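You operate a simulated robot arm through the tools that you are given. There is no shell and no other tool. Be economical: measure what you need, move in short steps, check, and stop when the job is done.

The job below is to be done with a simulated robot arm. You get a single attempt, and the scene is never put back.

TASK
Clean the lime scale off the steel end plate with the green pad.
Fine: load the pad at the cleaner tub, leave the pad on the brown mat and the tub's lid back on. Set down upright: green pad. What is to be rubbed or washed off counts as gone when no trace of it is left.

It is judged by the outcome, as a careful person would: the job done as asked, and still so three seconds after it is handed in. It fails if anything else is knocked over, pushed out of place, dropped, spilled or broken. A push-on lid holds only when it is set on centred and level and pressed home; a screw cap is set on level and turned clockwise until tight.

THE ROBOT
A 7-joint arm with a two-finger gripper, fixed in place. Base frame: the origin is at the foot of the arm, x ahead of it, y to its left, z up; the work surface is at about z = 90. Readings come in cm, degrees, newtons and seconds.
With the tool pointing down near the work surface it reaches from about 34 to 76 cm from the base axis. Its first joint turns from -143.0 to 143.0 degrees. Payload 2.45 kg.
The tool frame sits at the grasp point between the pads (the TCP): z along the fingers, y along the line on which they close. The tips reach 2.6 cm beyond it. Largest opening 9.6 cm; the body of the gripper starts 6.9 cm behind the TCP.
Orientation is that of the tool frame in the base frame, as [roll, pitch, yaw] about the fixed x, y, z axes, in that order (R = Rz(yaw) Ry(pitch) Rx(roll)). With the fingers straight down and closing along the base's y, the tool's x points along the base's -x, its y along +y and its z along -z.

THE INTERFACE
- The arm moves only by the tool step_arm. Its argument "plan" is a list of rows, each a list of 7 numbers: the shift along the tool's x, y, z in cm, then the turn, a rotation vector about the tool's x, y, z in degrees, then the opening, from 0 (shut) to 1 (fully open). In form: [[x, y, z, rx, ry, rz, claw], ...]. A call has 1 to 12 rows; each row is the pose to reach, as a shift and turn from the pose commanded when the call began, along the tool's axes at that moment. A row lasts 0.2 s, in which the tool goes at most 5 cm and 8.6 degrees; a call with a longer step from one row to the next is refused whole, and so is a gripper value outside its range. Where a pose cannot be reached the arm comes as near as it can. A force on the tool above 40 N (or 10 N above the force at the start of the call, whichever is more), or a blocked arm, ends the call early, and 0.2 s more pass. The fingers move at their own pace and stop on an object; they squeeze with about 33 N. The grip force told is the motor's: it shows also when the fingers shut on nothing. Time passes only in rows, and 0.2 s behind the last, so rows that repeat a pose let the fingers close. The reply holds the time, the measured pose of the TCP, the force on the tool along the base axes, the opening and the grip force, in the units named above and with some noise, with the torque about the TCP (base axes, N m) and any sound that the robot's microphone picked up.
- Cameras (640 x 400 px; columns grow to the right, rows downward): "scene" is fixed at [40.09, 50.11, 168.95]; the picture's right is [-0.94, -0.33, 0.00], its down [-0.28, 0.78, -0.56] and it looks along [0.19, -0.53, -0.83] (base axes); focal length 289 px, centre (320, 200). "wrist" rides on the gripper at [8.2, 0.3, -9.8] in the tool frame; the picture's right is [-0.04, 1.00, 0.00], its down [-0.73, -0.03, -0.68] and it looks along [-0.68, -0.03, 0.73] (tool axes); focal length 256 px, centre (320, 200). There is no depth. A picture from a camera that has moved, and an enlarged one, comes with that camera's place and axes in the base frame and with its lens.
- get_image(camera): a new picture of that camera. It takes no simulated time.
- slide_trunk(by): slides the trunk up (or, below 0, down) by that many cm; the arm rides with it, the base frame stays. It gives what a move gives, with no picture.
- zoom(camera, box): a new picture of the part [left, top, right, bottom] of that camera's present view, enlarged. It takes no simulated time.
- hand_in(): hands the job in; it is judged then, once.

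Go step by step. Nothing tells you positions but the pictures and the camera data: compare them with the known pose of the tool, close in by small moves and look again before you grip or let go. The budget is 120 turns and 84 pictures, counting those below and the enlarged ones. Unless the task says otherwise, let go and move clear before handing in, and close with one line.

The tools are called after "Emit:" as a command line: name --pt "numbers of a row" for each row, then --argument value for the rest, lists and objects as JSON in quotes. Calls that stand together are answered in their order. step_arm: Moves the arm, as the interface text tells. Its arguments: {"type":"object","properties":{"plan":{"type":"array","items":{"type":"array","items":{"type":"number"}}}},"required":["plan"]} The other tools are called the same way: slide_trunk (by) slides the trunk up or down; get_image (camera) takes a picture; zoom (camera, box) takes an enlarged picture of a part of a camera's view; hand_in () hands the job in.

At the start:

```text
time_s: 0.0
tcp_pos: [49.37, -4.82, 120.96]
tool_rot: [180.0, 0.0, 180.0]
force: [0.1, -0.1, 0.7]
moment: [-0.01, 0.01, -0.01]
gripper_width: 9.58
finger_force: 0.1
trunk travel left (down, up): [-57.5, 6.5]
```

scene: 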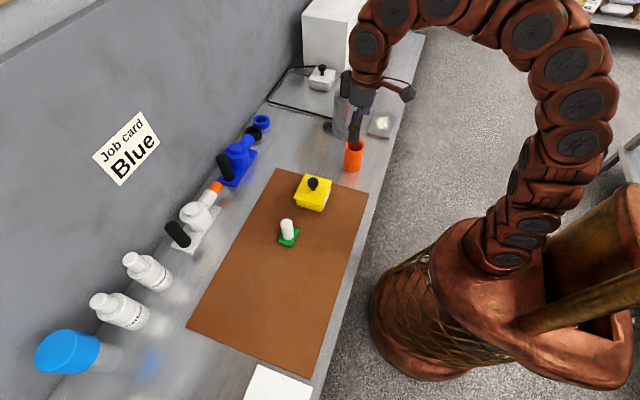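
wrist: 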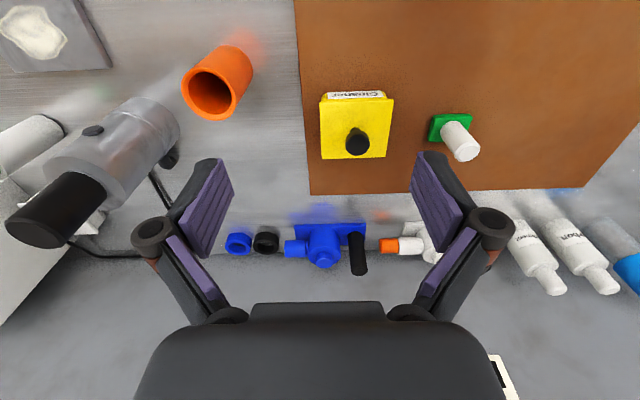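

I see a yellow cleaner tub with a knob lid and a green pad with a white handle on the brown mat. A grey plate with a white patch is at the left of the wrist view. I'll zoom in for details first.

Emit:
zoom --camera "wrist" --box '[300, 60, 500, 200]'

Emit:
zoom --camera "wrist" --box '[0, 0, 260, 250]'

Emit:
zoom --camera "scene" --box '[250, 50, 430, 260]'

```text
2.86 times, centred on (400, 130) of wrist
camera zoom: at [41.13, -4.44, 130.84], right [0.04, 1.0, 0.0], down [0.73, -0.03, 0.68], along [0.68, -0.03, -0.73], focal length 731 px, centre (91, 400)
```

zoom: 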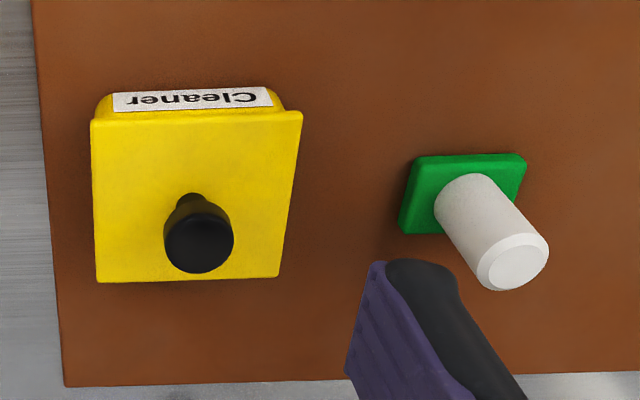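

```text
1.60 times, centred on (130, 125) of wrist
camera zoom: at [41.13, -4.44, 130.84], right [0.04, 1.0, 0.0], down [0.73, -0.03, 0.68], along [0.68, -0.03, -0.73], focal length 410 px, centre (624, 320)
```

zoom: 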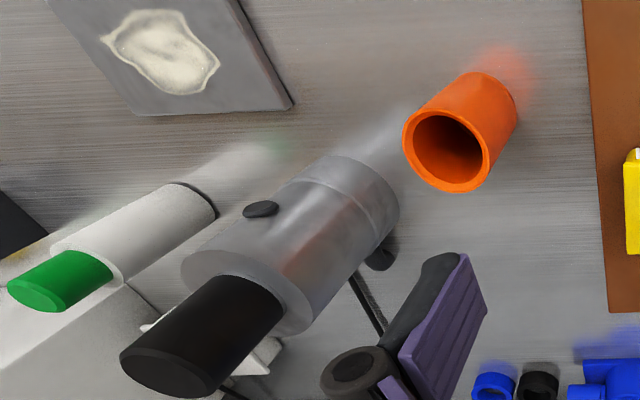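

```text
1.90 times, centred on (340, 155) of scene
camera zoom: at [40.09, 50.11, 168.95], right [-0.94, -0.33, 0.0], down [-0.28, 0.78, -0.56], along [0.19, -0.53, -0.83], focal length 551 px, centre (282, 286)
```

zoom: 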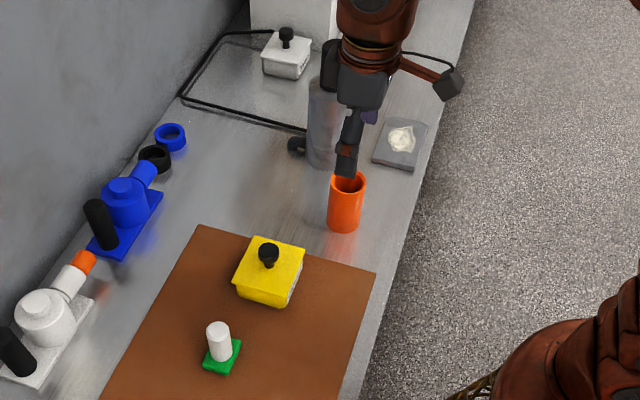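

The yellow tub reads "Cleaner" and sits near (59, 0). The pad is near (62, 16) and the scaled plate near (47, -43). I'll move over the tub for a closer look.

Emit:
step_arm --pt "-3 1.7 2 0 0 0 1" --pt "-6 3.4 4 0 0 0 1" --pt "-8.6 5 6 0 0 0 1" --pt "-8.6 5 6 0 0 0 1"

Emit:
get_image --camera "wrist"

Emit:
zoom --camera "scene" --box '[250, 150, 350, 260]'

```text
time_s: 1.0
tcp_pos: [57.84, 0.25, 114.98]
tool_rot: [-180.0, 0.0, -180.0]
force: [0.8, 0.7, 0.3]
moment: [-0.01, -0.02, 0.0]
gripper_width: 9.61
finger_force: 0.1
trunk travel left (down, up): [-57.5, 6.5]
```

```text
78 pictures are left
camera wrist: at [49.74, 0.53, 124.78], right [0.04, 1.0, 0.0], down [0.73, -0.03, 0.68], along [0.68, -0.03, -0.73], focal length 256 px, centre (320, 200)
```

wrist: 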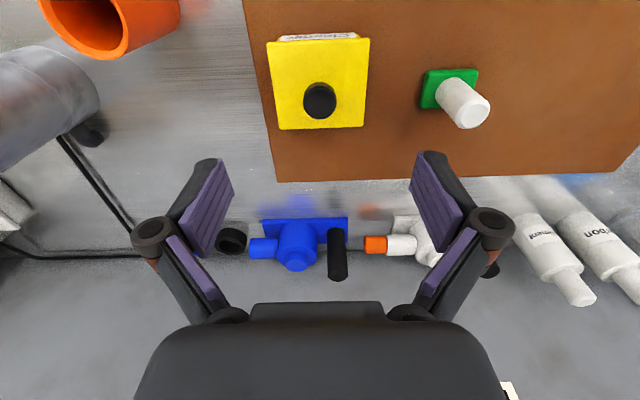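

```text
3.64 times, centred on (300, 205) of scene
camera zoom: at [40.09, 50.11, 168.95], right [-0.94, -0.33, 0.0], down [-0.28, 0.78, -0.56], along [0.19, -0.53, -0.83], focal length 1051 px, centre (393, 182)
```

zoom: 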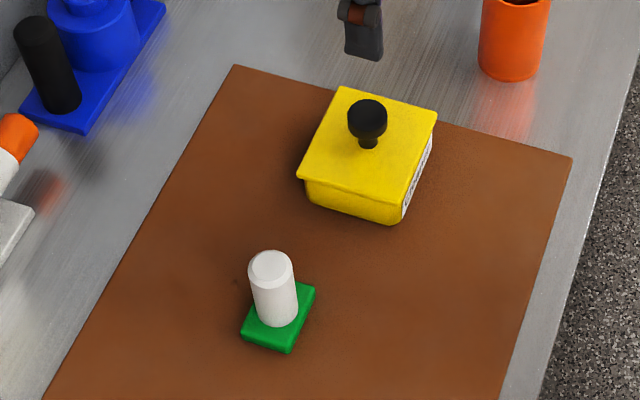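

The knob top is at about (60.1, 0, 99.5) and the lid surface at about z 95. I'll move above the knob and check.

Emit:
step_arm --pt "-2.26 -0.25 4 0 0 0 1" --pt "-2.26 -0.25 8.5 0 0 0 1" --pt "-2.26 -0.25 12.5 0 0 0 1" --pt "-2.26 -0.25 12.5 0 0 0 1"

Emit:
get_image --camera "wrist"

Emit:
zoom --camera "scene" --box '[250, 130, 380, 260]'

```text
time_s: 2.0
tcp_pos: [60.2, -0.03, 102.54]
tool_rot: [-180.0, 0.1, -180.0]
force: [0.2, -0.5, -0.3]
moment: [0.04, 0.0, -0.02]
gripper_width: 9.63
finger_force: 0.1
trunk travel left (down, up): [-57.5, 6.5]
```

```text
76 pictures are left
camera wrist: at [52.13, 0.3, 112.37], right [0.04, 1.0, 0.0], down [0.73, -0.03, 0.68], along [0.68, -0.03, -0.73], focal length 256 px, centre (320, 200)
```

wrist: 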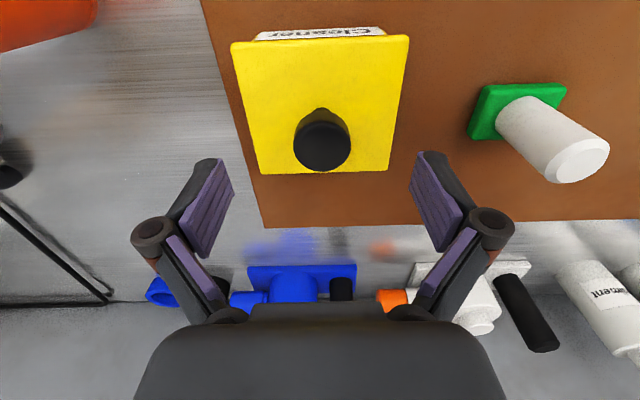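

```text
3.08 times, centred on (315, 195) of scene
camera zoom: at [40.09, 50.11, 168.95], right [-0.94, -0.33, 0.0], down [-0.28, 0.78, -0.56], along [0.19, -0.53, -0.83], focal length 890 px, centre (335, 215)
```

zoom: 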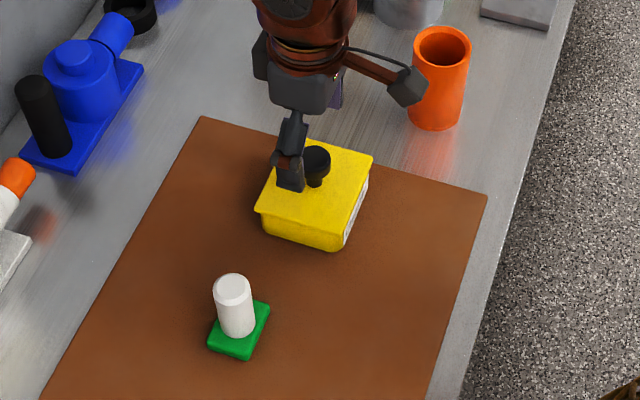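

The knob is centred under the gripper. I'll descend to z 98.2 and close.

Emit:
step_arm --pt "0 0.05 2.5 0 0 0 1" --pt "0 0.05 4.3 0 0 0 1" --pt "0 0.05 4.3 0 0 0 0.3" --pt "0 0.05 4.3 0 0 0 0.1" --pt "0 0.05 4.3 0 0 0 0.1" --pt "0 0.05 4.3 0 0 0 0.1"

```text
time_s: 3.4
tcp_pos: [60.26, 0.04, 98.39]
tool_rot: [-179.9, -0.1, 180.0]
force: [0.9, -0.2, 3.4]
moment: [0.04, 0.01, 0.0]
gripper_width: 3.14
finger_force: 22.7
trunk travel left (down, up): [-57.5, 6.5]
```

The knob is gripped. I'll pull the lid straight up in small steps.

Emit:
step_arm --pt "0 0 0 0 0 0 0" --pt "0 0 -0.6 0 0 0 0" --pt "0 0 -1.2 0 0 0 0" --pt "0 0 -2 0 0 0 0" --pt "0 0 -4 0 0 0 0" --pt "0 0 -8 0 0 0 0" --pt "0 0 -8 0 0 0 0"

Emit:
zoom --camera "scene" --box '[230, 110, 390, 270]'

Emit:
get_image --camera "wrist"

```text
time_s: 5.0
tcp_pos: [60.18, 0.08, 106.09]
tool_rot: [-180.0, -0.1, 180.0]
force: [0.4, 0.1, -1.3]
moment: [-0.01, 0.01, -0.02]
gripper_width: 3.12
finger_force: 33.5
trunk travel left (down, up): [-57.5, 6.5]
heard: snap
```

```text
2.50 times, centred on (310, 190) of scene
camera zoom: at [40.09, 50.11, 168.95], right [-0.94, -0.33, 0.0], down [-0.28, 0.78, -0.56], along [0.19, -0.53, -0.83], focal length 723 px, centre (345, 225)
```

zoom: 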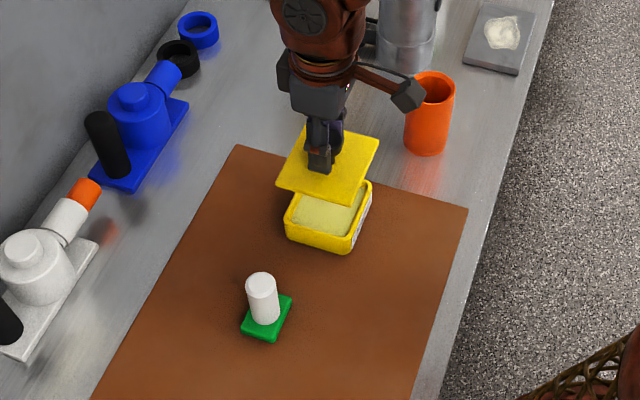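

```text
73 pictures are left
camera wrist: at [51.92, 0.33, 116.04], right [0.04, 1.0, 0.0], down [0.73, -0.03, 0.68], along [0.68, -0.03, -0.73], focal length 256 px, centre (320, 200)
```

wrist: 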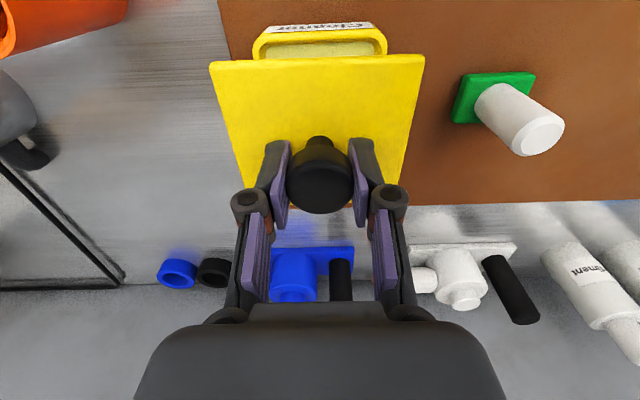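

The lid snapped off and hangs level, with cleaner visible in the tub. I'll lay the lid on the free part of the mat near (57, 30).

Emit:
step_arm --pt "0 0 -3 0 0 0 0" --pt "0.5 4 -3 0 0 0 0" --pt "1 8.5 -3 0 0 0 0" --pt "1.5 13 -3 0 0 0 0" --pt "2 17.5 -3 0 0 0 0" --pt "2.5 22 -3 0 0 0 0" --pt "3 26.5 -3 0 0 0 0" --pt "3.2 30 -3 0 0 0 0" --pt "3.2 30 1 0 0 0 0" --pt "3.2 30 5 0 0 0 0" --pt "3.2 30 8 0 0 0 0" --pt "3.2 30 8 0 0 0 0"

Emit:
zoom --camera "scene" --box '[190, 170, 370, 350]'

```text
time_s: 7.6
tcp_pos: [56.83, 30.16, 98.21]
tool_rot: [179.9, -0.1, 180.0]
force: [-0.2, 0.4, 0.4]
moment: [0.0, 0.04, -0.03]
gripper_width: 3.12
finger_force: 32.9
trunk travel left (down, up): [-57.5, 6.5]
```

```text
2.22 times, centred on (280, 260) of scene
camera zoom: at [40.09, 50.11, 168.95], right [-0.94, -0.33, 0.0], down [-0.28, 0.78, -0.56], along [0.19, -0.53, -0.83], focal length 642 px, centre (409, 67)
```

zoom: 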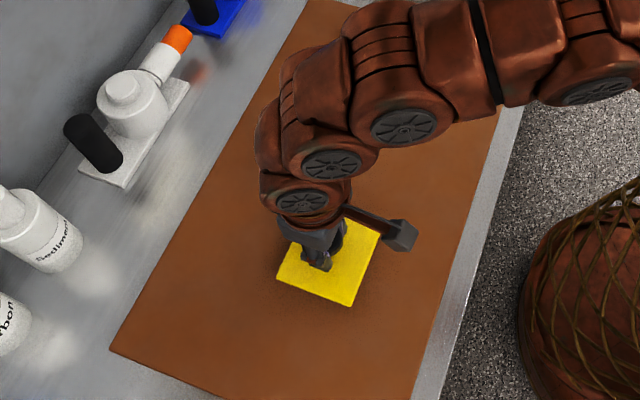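

The lid is above clear mat. I'll lower it gently until contact.

Emit:
step_arm --pt "0 0 1.5 0 0 0 0" --pt "0 0 2.5 0 0 0 0" --pt "0 0 3 0 0 0 0" --pt "0 0 3.3 0 0 0 0" --pt "0 0 3.3 0 0 0 0"

Emit:
get_image --camera "wrist"

```text
time_s: 8.8
tcp_pos: [56.97, 29.94, 95.0]
tool_rot: [-180.0, 0.1, -179.9]
force: [1.5, 0.5, 1.5]
moment: [0.11, 0.05, 0.0]
gripper_width: 3.09
finger_force: 32.5
trunk travel left (down, up): [-57.5, 6.5]
```

```text
71 pictures are left
camera wrist: at [48.77, 30.42, 104.76], right [0.04, 1.0, 0.0], down [0.73, -0.03, 0.68], along [0.68, -0.03, -0.73], focal length 256 px, centre (320, 200)
```

wrist: 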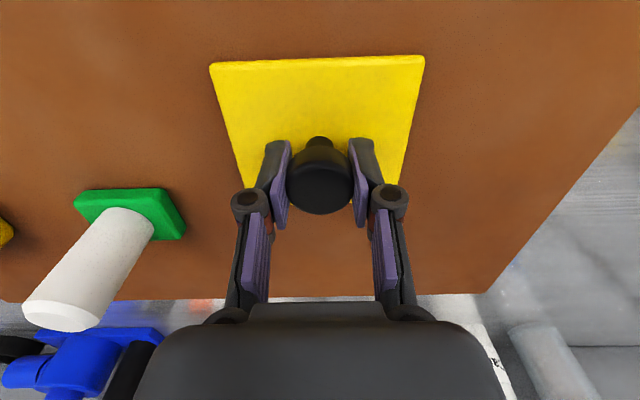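

Emit:
step_arm --pt "0 0 0.3 0 0 0 0" --pt "0 0 0.6 0 0 0 0" --pt "0 0 0.6 0 0 0 0"

```text
time_s: 9.6
tcp_pos: [56.93, 29.93, 94.6]
tool_rot: [179.9, 0.2, -179.9]
force: [4.3, 2.2, 28.6]
moment: [0.05, -0.06, 0.01]
gripper_width: 3.12
finger_force: 32.8
trunk travel left (down, up): [-57.5, 6.5]
```

Contact. I'll ease off, release and rise.

Emit:
step_arm --pt "0 0 -0.2 0 0 0 0" --pt "0 0 -0.2 0 0 0 0.5" --pt "0 0 -0.2 0 0 0 1" --pt "0 0 -0.2 0 0 0 1" --pt "0 0 -0.2 0 0 0 1" --pt "0 0 -4 0 0 0 1" --pt "0 0 -8.5 0 0 0 1" --pt "0 0 -13 0 0 0 1" --pt "4 -3 -14 0 0 0 1" --pt "4 -7 -14 0 0 0 1" --pt "4 -11 -14 0 0 0 1" --pt "4 -11 -14 0 0 0 1"

Emit:
get_image --camera "wrist"

Emit:
zoom --camera "scene" --box '[230, 170, 360, 300]'

```text
refused: row 9 steps farther than a row can; nothing moved
```

```text
70 pictures are left
camera wrist: at [48.74, 30.37, 104.3], right [0.04, 1.0, 0.0], down [0.73, -0.03, 0.68], along [0.68, -0.03, -0.73], focal length 256 px, centre (320, 200)
```

wrist: 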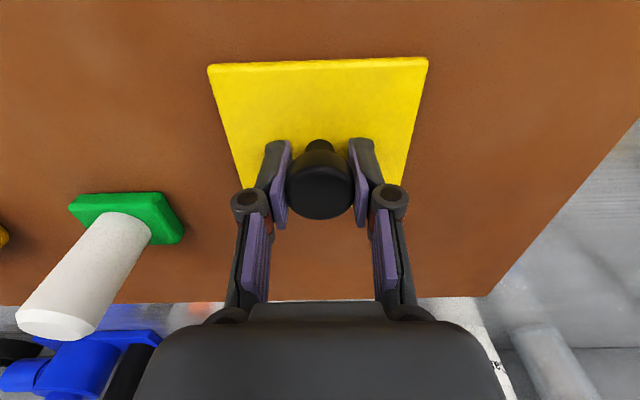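

```text
3.08 times, centred on (295, 235) of scene
camera zoom: at [40.09, 50.11, 168.95], right [-0.94, -0.33, 0.0], down [-0.28, 0.78, -0.56], along [0.19, -0.53, -0.83], focal length 890 px, centre (397, 92)
```

zoom: 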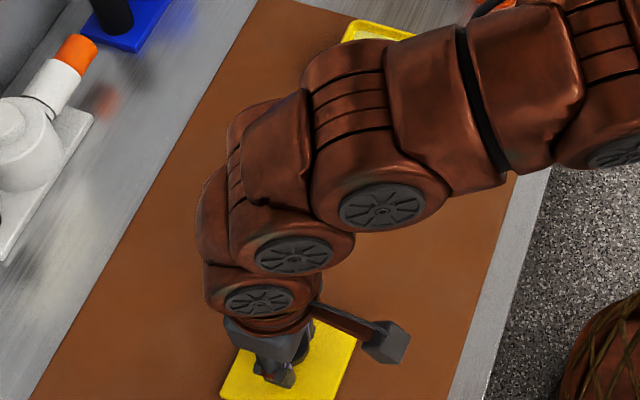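

One row was too long, so nothing moved. I'll repeat it with shorter steps and move above the pad.

Emit:
step_arm --pt "0 0 -0.2 0 0 0 0" --pt "0 0 -0.2 0 0 0 0.5" --pt "0 0 -0.2 0 0 0 1" --pt "0 0 -0.2 0 0 0 1" --pt "0 0 -0.2 0 0 0 1" --pt "0 0 -4 0 0 0 1" --pt "0 0 -8.5 0 0 0 1" --pt "0 0 -13 0 0 0 1" --pt "-1 -4 -14 0 0 0 1" --pt "-2 -8.5 -14 0 0 0 1" --pt "-3 -13 -14 0 0 0 1" --pt "-3 -14.3 -14 0 0 0 1"

Emit:
get_image --camera "wrist"

Emit:
zoom --camera "scene" --box '[200, 170, 360, 330]'

```text
time_s: 12.2
tcp_pos: [59.97, 15.56, 108.18]
tool_rot: [-180.0, -0.1, 180.0]
force: [0.1, -1.0, -0.4]
moment: [-0.02, -0.02, -0.01]
gripper_width: 9.6
finger_force: 0.1
trunk travel left (down, up): [-57.5, 6.5]
```

```text
68 pictures are left
camera wrist: at [51.77, 16.06, 118.15], right [0.04, 1.0, 0.0], down [0.73, -0.03, 0.68], along [0.68, -0.03, -0.73], focal length 256 px, centre (320, 200)
```

wrist: 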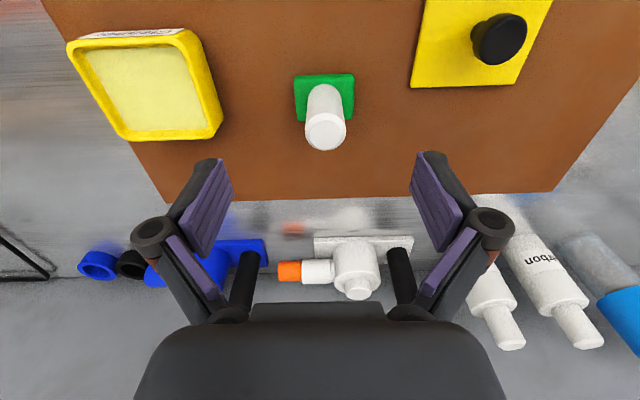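

```text
2.50 times, centred on (280, 250) of scene
camera zoom: at [40.09, 50.11, 168.95], right [-0.94, -0.33, 0.0], down [-0.28, 0.78, -0.56], along [0.19, -0.53, -0.83], focal length 723 px, centre (420, 75)
```

zoom: 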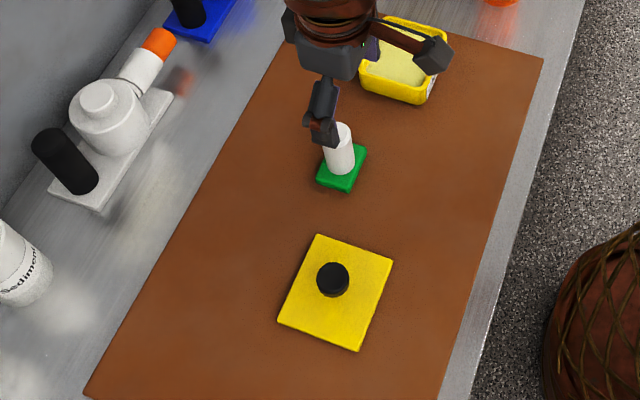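

The pad handle stands at about (62.1, 16.1). I'll descend around it and grip at z 95.6.

Emit:
step_arm --pt "-2.1 0.5 3 0 0 0 1" --pt "-2.1 0.5 7 0 0 0 1" --pt "-2.1 0.5 10 0 0 0 1" --pt "-2.1 0.5 12.6 0 0 0 1" --pt "-2.1 0.5 12.6 0 0 0 1"

Emit:
get_image --camera "wrist"

```text
time_s: 13.4
tcp_pos: [62.11, 16.17, 95.69]
tool_rot: [180.0, 0.0, -179.9]
force: [1.0, -0.1, 0.7]
moment: [-0.03, 0.02, 0.0]
gripper_width: 9.62
finger_force: 0.0
trunk travel left (down, up): [-57.5, 6.5]
```

```text
66 pictures are left
camera wrist: at [53.94, 16.62, 105.48], right [0.04, 1.0, 0.0], down [0.73, -0.03, 0.68], along [0.68, -0.03, -0.73], focal length 256 px, centre (320, 200)
```

wrist: 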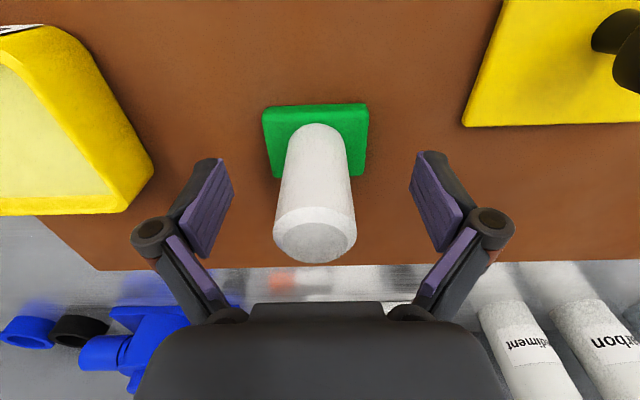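

The handle is well centred. I'll nudge 0.3 cm in x and close.

Emit:
step_arm --pt "-0.3 -0.1 0 0 0 0 1" --pt "-0.3 -0.1 0 0 0 0 0.4" --pt "-0.3 -0.1 0 0 0 0 0" --pt "-0.3 -0.1 0 0 0 0 0" --pt "-0.3 -0.1 0 0 0 0 0" --pt "-0.3 -0.1 0 0 0 0 0"

```text
time_s: 14.8
tcp_pos: [62.28, 16.1, 95.65]
tool_rot: [180.0, 0.0, -179.9]
force: [0.9, -0.1, 0.7]
moment: [0.02, -0.03, -0.03]
gripper_width: 3.25
finger_force: 33.1
trunk travel left (down, up): [-57.5, 6.5]
```

The handle is gripped. I'll lift and carry the pad over the tub.

Emit:
step_arm --pt "0 0 -4 0 0 0 0" --pt "0 0 -8 0 0 0 0" --pt "0.6 -4 -9 0 0 0 0" --pt "1.2 -8 -9 0 0 0 0" --pt "1.8 -12 -9 0 0 0 0" --pt "2.4 -16 -9 0 0 0 0" --pt "2.4 -16 -9 0 0 0 0"

Emit:
get_image --camera "wrist"

Emit:
zoom --camera "scene" --box '[250, 110, 390, 250]'

```text
time_s: 16.4
tcp_pos: [59.87, 0.12, 104.75]
tool_rot: [179.9, 0.1, -179.9]
force: [0.0, -1.0, -1.9]
moment: [0.0, -0.01, 0.0]
gripper_width: 3.25
finger_force: 33.3
trunk travel left (down, up): [-57.5, 6.5]
```

```text
65 pictures are left
camera wrist: at [51.77, 0.48, 114.59], right [0.04, 1.0, 0.0], down [0.73, -0.03, 0.68], along [0.68, -0.03, -0.73], focal length 256 px, centre (320, 200)
```

wrist: 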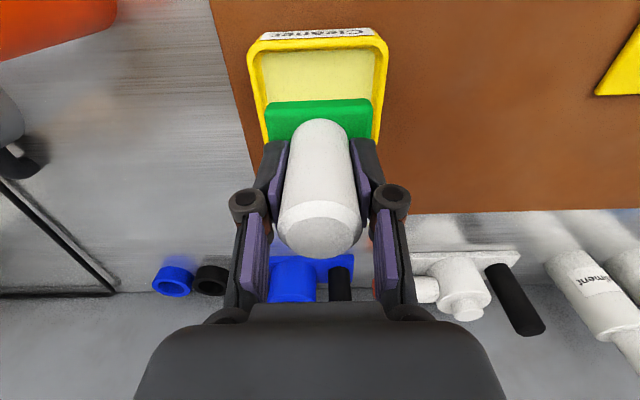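

```text
2.86 times, centred on (320, 180) of scene
camera zoom: at [40.09, 50.11, 168.95], right [-0.94, -0.33, 0.0], down [-0.28, 0.78, -0.56], along [0.19, -0.53, -0.83], focal length 826 px, centre (320, 257)
```

zoom: 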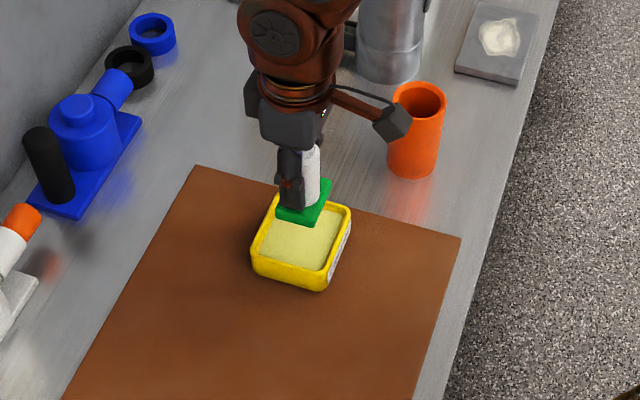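

The pad is centred over the open tub. I'll lower it slowly onto the cleaner and watch the force.

Emit:
step_arm --pt "-0.3 0 2 0 0 0 0" --pt "-0.3 0 4 0 0 0 0" --pt "-0.3 0 5 0 0 0 0" --pt "-0.3 0 5.5 0 0 0 0" --pt "-0.3 0 5.5 0 0 0 0"

Emit:
get_image --camera "wrist"

```text
time_s: 17.6
tcp_pos: [60.34, 0.05, 99.23]
tool_rot: [-179.9, 0.0, 180.0]
force: [0.7, 0.6, -1.1]
moment: [0.01, -0.04, -0.02]
gripper_width: 3.28
finger_force: 33.1
trunk travel left (down, up): [-57.5, 6.5]
```

```text
63 pictures are left
camera wrist: at [52.11, 0.44, 109.09], right [0.04, 1.0, 0.0], down [0.73, -0.03, 0.68], along [0.68, -0.03, -0.73], focal length 256 px, centre (320, 200)
```

wrist: 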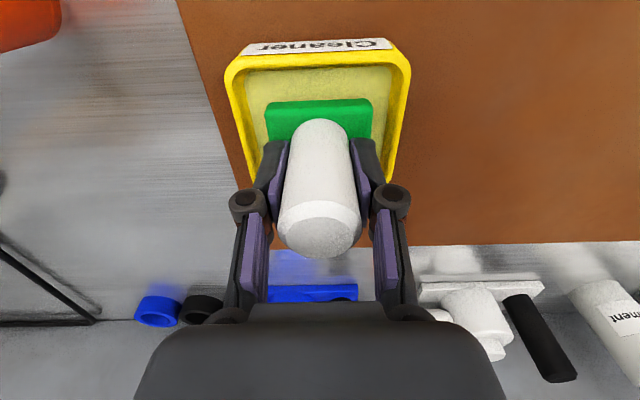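

The pad has no contact yet and is inside the rim. I'll continue down in small steps.

Emit:
step_arm --pt "0 0 0.5 0 0 0 0" --pt "0 0 1 0 0 0 0" --pt "0 0 1.4 0 0 0 0" --pt "0 0 1.4 0 0 0 0"

```text
time_s: 18.6
tcp_pos: [60.16, -0.03, 98.11]
tool_rot: [-179.9, 0.4, 180.0]
force: [4.3, 1.2, 38.8]
moment: [0.0, -0.04, 0.06]
gripper_width: 3.31
finger_force: 33.2
trunk travel left (down, up): [-57.5, 6.5]
```

Firm contact with the cleaner at TCP z of about 98.2. I'll ease off, dab slightly sideways, lift and look.

Emit:
step_arm --pt "0 0 -0.3 0 0 0 0" --pt "0.4 0 -0.3 0 0 0 0" --pt "-0.4 0 -0.3 0 0 0 0" --pt "0 0 -0.3 0 0 0 0"

Emit:
step_arm --pt "0 0 -2 0 0 0 0" --pt "0 0 -5 0 0 0 0" --pt "0 0 -9 0 0 0 0" --pt "0 0 -9 0 0 0 0"

Emit:
get_image --camera "wrist"

Emit:
zoom --camera "scene" --box '[250, 90, 390, 230]'

```text
time_s: 19.6
tcp_pos: [60.14, 0.02, 98.09]
tool_rot: [-180.0, -0.1, -180.0]
force: [0.3, 0.0, -0.5]
moment: [0.0, -0.05, 0.01]
gripper_width: 3.28
finger_force: 33.0
trunk travel left (down, up): [-57.5, 6.5]
```

```text
time_s: 20.6
tcp_pos: [60.24, 0.12, 107.13]
tool_rot: [180.0, 0.0, 180.0]
force: [-0.2, -0.3, -0.8]
moment: [0.03, 0.0, 0.01]
gripper_width: 3.27
finger_force: 32.6
trunk travel left (down, up): [-57.5, 6.5]
```

```text
62 pictures are left
camera wrist: at [52.1, 0.5, 116.92], right [0.04, 1.0, 0.0], down [0.73, -0.03, 0.68], along [0.68, -0.03, -0.73], focal length 256 px, centre (320, 200)
```

wrist: 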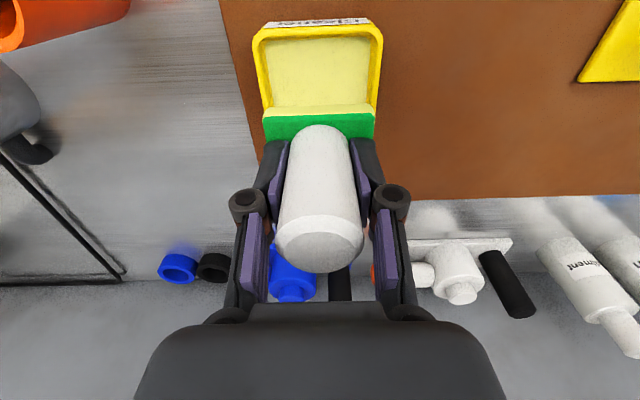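

```text
2.86 times, centred on (320, 160) of scene
camera zoom: at [40.09, 50.11, 168.95], right [-0.94, -0.33, 0.0], down [-0.28, 0.78, -0.56], along [0.19, -0.53, -0.83], focal length 826 px, centre (320, 314)
```

zoom: 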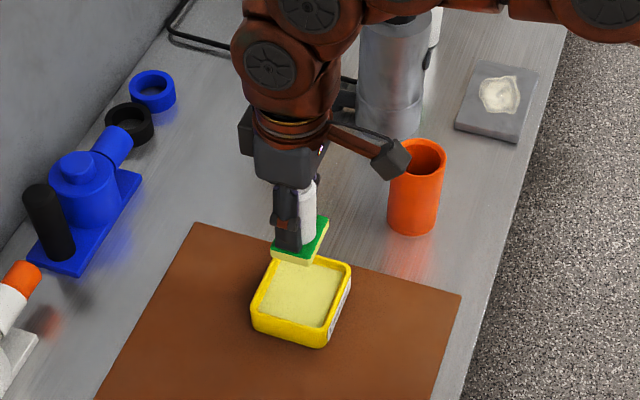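

The pad carries cream now. I'll raise it and carry it around the cup and steel tank toward the plate.

Emit:
step_arm --pt "0 0 -4.5 0 0 0 0" --pt "3 -3 -5.5 0 0 0 0" --pt "6 -6 -5.5 0 0 0 0" --pt "9 -9 -5.5 0 0 0 0" --pt "12 -12 -5.5 0 0 0 0" --pt "14 -16 -5.5 0 0 0 0" --pt "14 -20.5 -5.5 0 0 0 0" --pt "14 -25 -5.5 0 0 0 0" --pt "14 -29.5 -5.5 0 0 0 0" --pt "14 -33 -5.5 0 0 0 0" --pt "14 -33 -5.5 0 0 0 0"

Emit:
get_image --camera "wrist"

Emit:
zoom --camera "scene" --box '[290, 40, 430, 180]'

```text
time_s: 23.0
tcp_pos: [46.2, -32.94, 112.6]
tool_rot: [180.0, 0.0, -180.0]
force: [0.8, -0.7, -1.0]
moment: [-0.02, -0.01, -0.01]
gripper_width: 3.26
finger_force: 33.1
trunk travel left (down, up): [-57.5, 6.5]
```

```text
60 pictures are left
camera wrist: at [38.08, -32.64, 122.45], right [0.04, 1.0, 0.0], down [0.73, -0.03, 0.68], along [0.68, -0.03, -0.73], focal length 256 px, centre (320, 200)
```

wrist: 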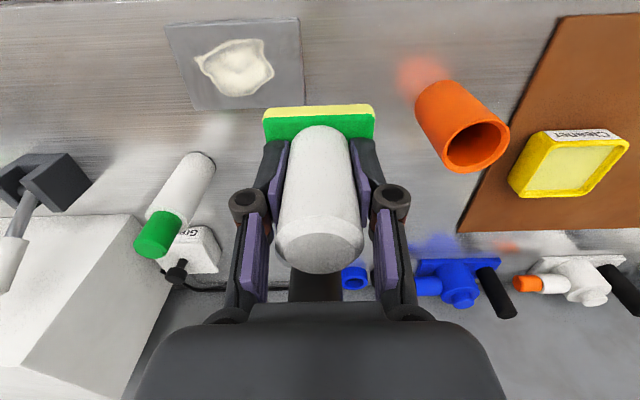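

```text
2.86 times, centred on (360, 110) of scene
camera zoom: at [40.09, 50.11, 168.95], right [-0.94, -0.33, 0.0], down [-0.28, 0.78, -0.56], along [0.19, -0.53, -0.83], focal length 826 px, centre (206, 457)
```

zoom: 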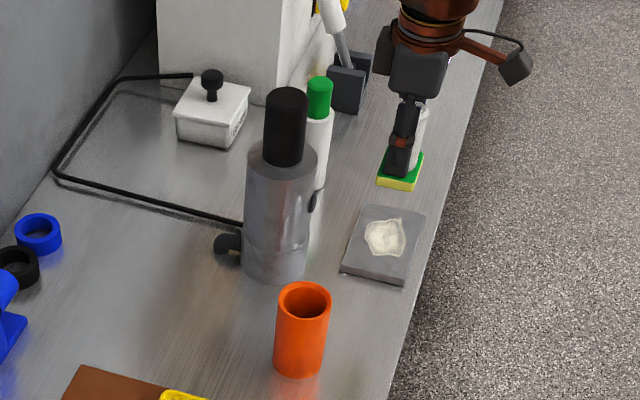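

The plate spans about x 42–51 and y -49..-35, with scale over x 43.6–49.6 and y -46.7..-38.3. I'll go over its centre and down near contact.

Emit:
step_arm --pt "-0.4 -4.5 0 0 0 0 0" --pt "-0.4 -9.5 0 0 0 0 0" --pt "-0.4 -9.5 4.5 0 0 0 0" --pt "-0.4 -9.5 9 0 0 0 0" --pt "-0.4 -9.5 13 0 0 0 0" --pt "-0.4 -9.5 14.5 0 0 0 0" --pt "-0.4 -9.5 14.5 0 0 0 0"

Emit:
get_image --camera "wrist"

Emit:
zoom --camera "scene" --box '[310, 60, 430, 180]'

```text
time_s: 24.6
tcp_pos: [46.62, -42.36, 98.01]
tool_rot: [-179.9, 0.0, -180.0]
force: [0.8, 1.1, -0.7]
moment: [0.02, -0.02, 0.01]
gripper_width: 3.28
finger_force: 32.8
trunk travel left (down, up): [-57.5, 6.5]
```

```text
58 pictures are left
camera wrist: at [38.56, -42.06, 107.85], right [0.04, 1.0, 0.0], down [0.73, -0.03, 0.68], along [0.68, -0.03, -0.73], focal length 256 px, centre (320, 200)
```

wrist: 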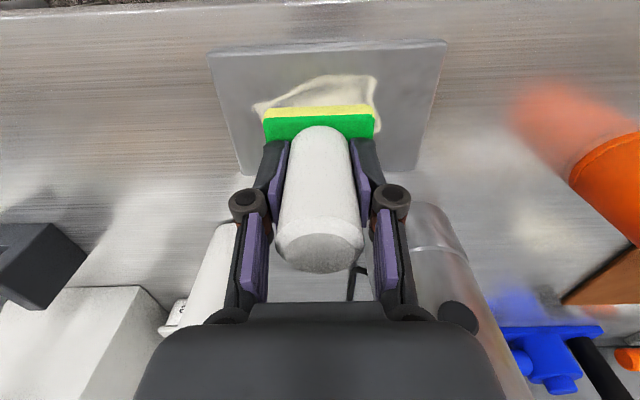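

```text
3.33 times, centred on (370, 120) of scene
camera zoom: at [40.09, 50.11, 168.95], right [-0.94, -0.33, 0.0], down [-0.28, 0.78, -0.56], along [0.19, -0.53, -0.83], focal length 964 px, centre (153, 467)
```

zoom: 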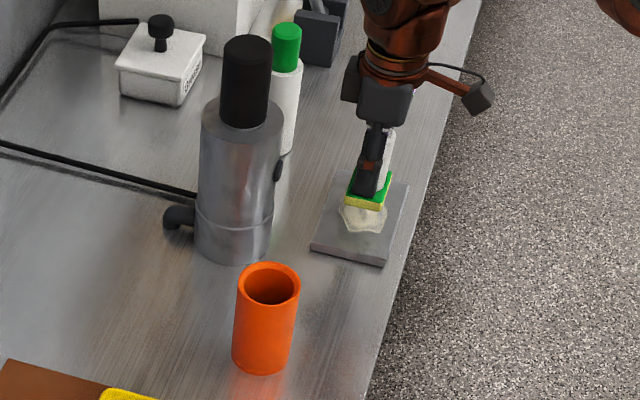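

The pad hangs over the scale. I'll lower it to contact in small steps.

Emit:
step_arm --pt "0 0 0.5 0 0 0 0" --pt "0 0 1 0 0 0 0" --pt "0 0 1.3 0 0 0 0" --pt "0 0 1.3 0 0 0 0"

```text
time_s: 25.6
tcp_pos: [46.65, -42.36, 96.78]
tool_rot: [180.0, 0.0, 179.9]
force: [0.2, -0.2, -1.3]
moment: [0.01, 0.03, -0.01]
gripper_width: 3.27
finger_force: 32.4
trunk travel left (down, up): [-57.5, 6.5]
```

Emit:
step_arm --pt "0 0 0.25 0 0 0 0" --pt "0 0 0.5 0 0 0 0" --pt "0 0 0.5 0 0 0 0"

```text
time_s: 26.4
tcp_pos: [46.73, -42.38, 96.25]
tool_rot: [179.9, 0.0, -180.0]
force: [0.1, 0.4, -0.6]
moment: [0.01, 0.0, 0.01]
gripper_width: 3.26
finger_force: 33.2
trunk travel left (down, up): [-57.5, 6.5]
```

Emit:
step_arm --pt "0 0 0.25 0 0 0 0" --pt "0 0 0.25 0 0 0 0"

```text
time_s: 27.0
tcp_pos: [46.67, -42.54, 95.98]
tool_rot: [180.0, -0.1, -180.0]
force: [0.4, 0.1, 0.1]
moment: [0.01, -0.02, -0.03]
gripper_width: 3.27
finger_force: 33.4
trunk travel left (down, up): [-57.5, 6.5]
```

Emit:
step_arm --pt "0 0 0.2 0 0 0 0" --pt "0 0 0.2 0 0 0 0"

```text
time_s: 27.6
tcp_pos: [46.65, -42.41, 95.81]
tool_rot: [-180.0, -0.1, 180.0]
force: [-0.1, 0.1, -0.5]
moment: [0.0, 0.01, 0.01]
gripper_width: 3.25
finger_force: 33.0
trunk travel left (down, up): [-57.5, 6.5]
```

Emit:
step_arm --pt "0 0 0.2 0 0 0 0" --pt "0 0 0.35 0 0 0 0" --pt "0 0 0.35 0 0 0 0"

Emit:
zoom --camera "scene" --box '[340, 80, 420, 150]'

```text
time_s: 28.4
tcp_pos: [46.59, -42.5, 95.66]
tool_rot: [-180.0, 0.1, 180.0]
force: [0.0, -0.8, 13.4]
moment: [0.04, 0.03, 0.02]
gripper_width: 3.27
finger_force: 32.5
trunk travel left (down, up): [-57.5, 6.5]
```

```text
5.71 times, centred on (380, 115) of scene
camera zoom: at [40.09, 50.11, 168.95], right [-0.94, -0.33, 0.0], down [-0.28, 0.78, -0.56], along [0.19, -0.53, -0.83], focal length 1652 px, centre (-23, 686)
```

zoom: 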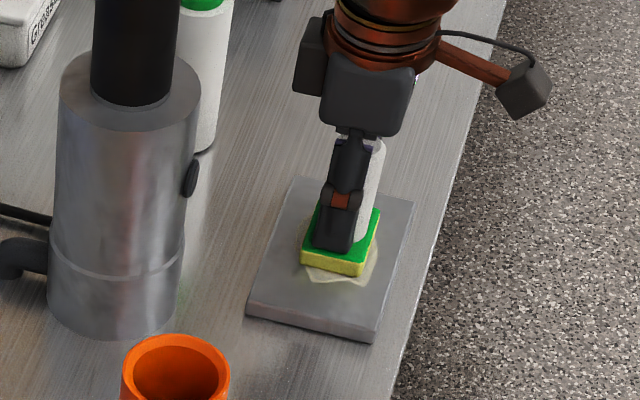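

Contact is about 13 N. I'll start rubbing along y at this height.

Emit:
step_arm --pt "0 1.2 0 0 0 0 0" --pt "0 2.5 0 0 0 0 0" --pt "0 1.2 0 0 0 0 0" --pt "0 0 0 0 0 0 0" --pt "0 -1.2 0 0 0 0 0" --pt "0 -2.5 0 0 0 0 0" --pt "-0.8 -2.5 0 0 0 0 0" --pt "-1.6 -2.5 0 0 0 0 0" --pt "-1.6 -1.2 0 0 0 0 0" --pt "-1.6 0 0 0 0 0 0" --pt "-1.6 1.2 0 0 0 0 0" --pt "-1.6 2.5 0 0 0 0 0"

Emit:
zoom --camera "scene" --box '[340, 80, 420, 150]'

```text
time_s: 31.0
tcp_pos: [48.22, -40.05, 95.68]
tool_rot: [179.9, 0.1, -179.9]
force: [-0.8, -12.0, 18.1]
moment: [-0.35, 0.08, 0.06]
gripper_width: 3.25
finger_force: 32.9
trunk travel left (down, up): [-57.5, 6.5]
```

```text
5.71 times, centred on (380, 115) of scene
camera zoom: at [40.09, 50.11, 168.95], right [-0.94, -0.33, 0.0], down [-0.28, 0.78, -0.56], along [0.19, -0.53, -0.83], focal length 1652 px, centre (-23, 686)
```

zoom: 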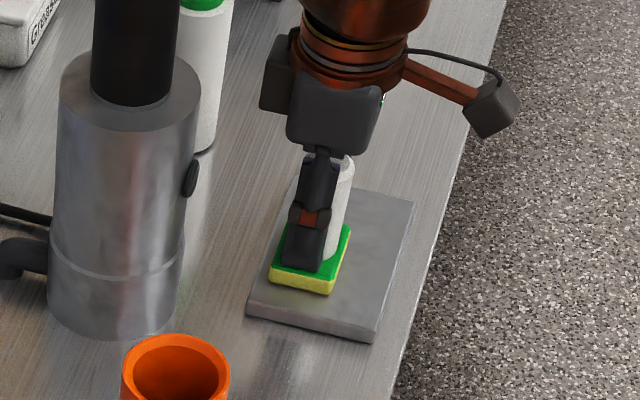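

The scale is coming off and the plate hasn't moved. Now the near side.

Emit:
step_arm --pt "1.2 0 0 0 0 0 0" --pt "2.4 0 0 0 0 0 0" --pt "3.3 0 0 0 0 0 0" --pt "3.3 -1.3 0 0 0 0 0" --pt "3.3 -2.6 0 0 0 0 0" --pt "3.3 -3.9 0 0 0 0 0" --pt "3.3 -5.2 0 0 0 0 0" --pt "2 -5.2 0 0 0 0 0" --pt "0.8 -5.2 0 0 0 0 0" --pt "-0.3 -5.2 0 0 0 0 0" --pt "-0.3 -3.9 0 0 0 0 0" --pt "-0.3 -2.5 0 0 0 0 0"

Emit:
step_arm --pt "0 1 -2 0 0 0 0" --pt "0 5 -4 0 0 0 0" --pt "0 8 -7 0 0 0 0" --pt "0 8 -11 0 0 0 0" --pt "0 8 -15 0 0 0 0" --pt "0 8 -17 0 0 0 0" --pt "0 8 -17 0 0 0 0"

Emit:
zoom --camera "wrist" --box '[120, 0, 340, 140]'

Emit:
zoom --camera "scene" --box '[340, 80, 420, 150]'

```text
time_s: 32.0
tcp_pos: [44.82, -40.97, 95.64]
tool_rot: [179.8, -0.1, 179.9]
force: [-2.2, 13.9, 22.8]
moment: [0.26, 0.09, -0.1]
gripper_width: 3.27
finger_force: 32.9
trunk travel left (down, up): [-57.5, 6.5]
stopped in row 5: the force on the tool passed its limit at 41 N (the readings are from after the stop); the commanded pose is now the measured one
```

```text
time_s: 33.6
tcp_pos: [44.89, -33.18, 112.44]
tool_rot: [179.6, -0.2, -179.9]
force: [0.2, -0.1, -0.7]
moment: [0.0, 0.02, 0.01]
gripper_width: 3.28
finger_force: 33.2
trunk travel left (down, up): [-57.5, 6.5]
```

```text
2.86 times, centred on (230, 70) of wrist
camera zoom: at [36.85, -32.81, 122.28], right [0.04, 1.0, 0.01], down [0.74, -0.03, 0.68], along [0.68, -0.02, -0.74], focal length 731 px, centre (577, 571)
```

zoom: 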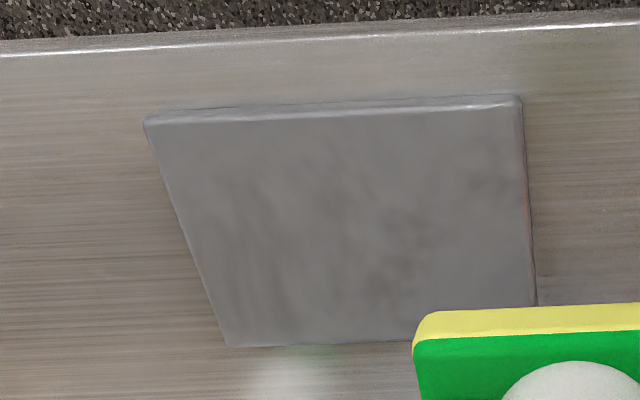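

```text
5.71 times, centred on (380, 115) of scene
camera zoom: at [40.09, 50.11, 168.95], right [-0.94, -0.33, 0.0], down [-0.28, 0.78, -0.56], along [0.19, -0.53, -0.83], focal length 1652 px, centre (-23, 686)
```

zoom: 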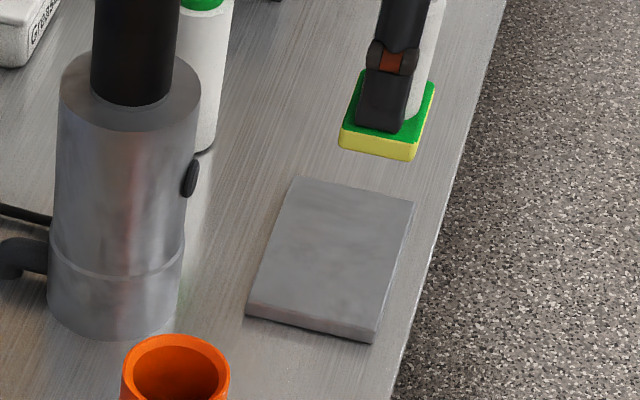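

The plate looks clean. I'll take a closer enlargement to check for faint traces.

Emit:
zoom --camera "wrist" --box '[165, 30, 255, 86]'

Emit:
zoom --camera "wrist" --box '[225, 30, 315, 110]'

```text
7.11 times, centred on (210, 58) of wrist
camera zoom: at [36.85, -32.81, 122.28], right [0.04, 1.0, 0.01], down [0.74, -0.03, 0.68], along [0.68, -0.02, -0.74], focal length 1820 px, centre (1102, 1210)
```

zoom: 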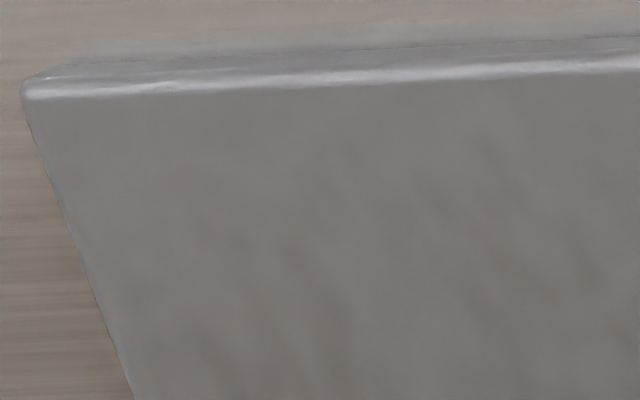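

```text
5.00 times, centred on (270, 70) of wrist
camera zoom: at [36.85, -32.81, 122.28], right [0.04, 1.0, 0.01], down [0.74, -0.03, 0.68], along [0.68, -0.02, -0.74], focal length 1280 px, centre (570, 850)
```

zoom: 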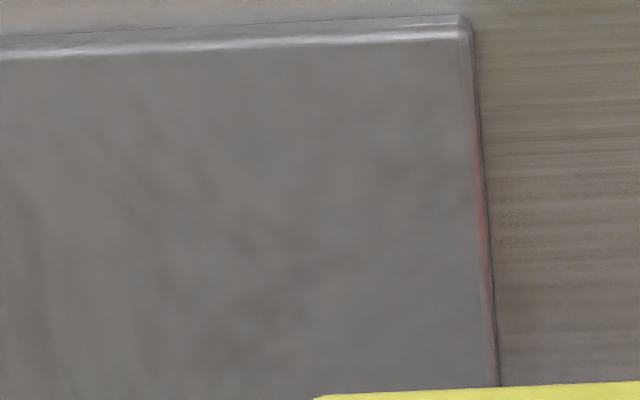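

It looks clean, but my near-side pass was cut short. For certainty I'll make one more light pass there.

Emit:
step_arm --pt "0 -3.5 0 0 0 0 0" --pt "0 -7 0 0 0 0 0" --pt "0 -7 4.5 0 0 0 0" --pt "0 -7 9 0 0 0 0" --pt "0 -7 13.5 0 0 0 0" --pt "0 -7 15.5 0 0 0 0" --pt "0 -7 16.3 0 0 0 0" --pt "0 -7 16.3 0 0 0 0"

```text
time_s: 35.5
tcp_pos: [44.89, -40.13, 96.11]
tool_rot: [179.7, -0.1, 179.8]
force: [0.4, 0.4, -1.0]
moment: [0.0, 0.03, 0.03]
gripper_width: 3.27
finger_force: 33.3
trunk travel left (down, up): [-57.5, 6.5]
```

Emit:
step_arm --pt "0 0 0.3 0.2 0 0 0" --pt "0 0 0.5 0.2 0 0 0" --pt "0 -1 0.5 0.2 0 0 0" --pt "0 -2 0.5 0.2 0 0 0" --pt "0 -3 0.5 0.2 0 0 0" --pt "0 -4 0.5 0.2 0 0 0" --pt "0 -5 0.5 0.2 0 0 0" --pt "-1 -5 0.5 0.2 0 0 0" --pt "-1 -4 0.5 0.2 0 0 0" --pt "-1 -3 0.5 0.2 0 0 0" --pt "-1 -2 0.5 0.2 0 0 0" --pt "-1 -1 0.5 0.2 0 0 0"

```text
time_s: 38.0
tcp_pos: [45.83, -41.11, 95.65]
tool_rot: [179.8, -0.1, -179.9]
force: [0.1, 0.2, 0.1]
moment: [0.02, 0.01, 0.0]
gripper_width: 3.26
finger_force: 33.2
trunk travel left (down, up): [-57.5, 6.5]
```

There was barely any contact, so I'll repeat the pass slightly lower.

Emit:
step_arm --pt "0 0 0.25 0 0 0 0" --pt "0 0 0.25 0 0 0 0"

```text
time_s: 38.6
tcp_pos: [45.71, -41.01, 95.6]
tool_rot: [180.0, 0.0, -179.9]
force: [-0.3, 2.3, 21.9]
moment: [0.12, 0.05, 0.01]
gripper_width: 3.28
finger_force: 33.1
trunk travel left (down, up): [-57.5, 6.5]
```

Emit:
step_arm --pt "0.9 0 -0.1 0 0 0 0" --pt "0.9 -0.8 -0.1 0 0 0 0" --pt "0.9 -1.6 -0.1 0 0 0 0" --pt "0.9 -2.4 -0.1 0 0 0 0" --pt "0.9 -3.2 -0.1 0 0 0 0" --pt "0.9 -4 -0.1 0 0 0 0" --pt "0 -4 -0.1 0 0 0 0" --pt "-1 -4 -0.1 0 0 0 0" --pt "-1 -3 -0.1 0 0 0 0" --pt "-1 -2 -0.1 0 0 0 0" --pt "-1 -1 -0.1 0 0 0 0" --pt "-1 0 -0.1 0 0 0 0"

Emit:
step_arm --pt "0 0 -4 0 0 0 0" --pt "0 0 -8.5 0 0 0 0" --pt "0 0 -13 0 0 0 0" --pt "0 0 -17 0 0 0 0" --pt "0 4 -17 0 0 0 0" --pt "0 8 -17 0 0 0 0" --pt "0 8 -17 0 0 0 0"

Emit:
zoom --camera "wrist" --box '[120, 0, 340, 140]'

Emit:
zoom --camera "scene" --box '[340, 80, 420, 150]'

```text
time_s: 41.2
tcp_pos: [46.78, -41.17, 95.63]
tool_rot: [179.8, -0.1, 179.9]
force: [-1.2, -12.3, 19.8]
moment: [-0.47, 0.03, 0.02]
gripper_width: 3.27
finger_force: 33.0
trunk travel left (down, up): [-57.5, 6.5]
```

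```text
time_s: 42.9
tcp_pos: [46.98, -33.16, 112.58]
tool_rot: [179.8, -0.2, 179.9]
force: [-0.2, 0.4, -0.6]
moment: [0.0, -0.01, 0.02]
gripper_width: 3.29
finger_force: 33.1
trunk travel left (down, up): [-57.5, 6.5]
```

```text
2.86 times, centred on (230, 70) of wrist
camera zoom: at [38.86, -32.76, 122.38], right [0.04, 1.0, 0.0], down [0.74, -0.03, 0.68], along [0.68, -0.03, -0.74], focal length 731 px, centre (577, 571)
```

zoom: 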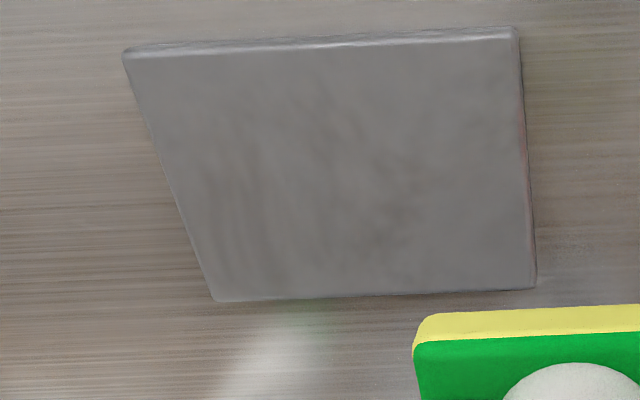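

```text
5.71 times, centred on (380, 115) of scene
camera zoom: at [40.09, 50.11, 168.95], right [-0.94, -0.33, 0.0], down [-0.28, 0.78, -0.56], along [0.19, -0.53, -0.83], focal length 1652 px, centre (-23, 686)
```

zoom: 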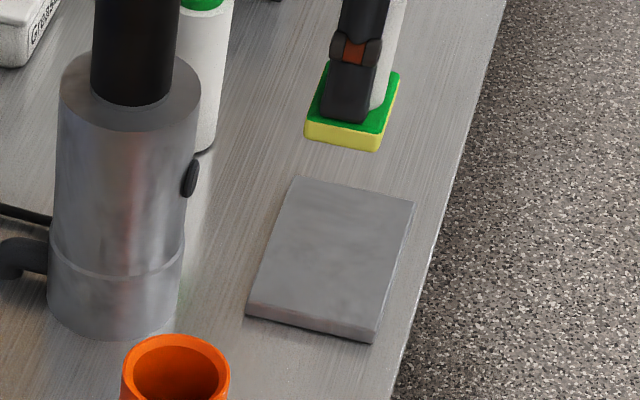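

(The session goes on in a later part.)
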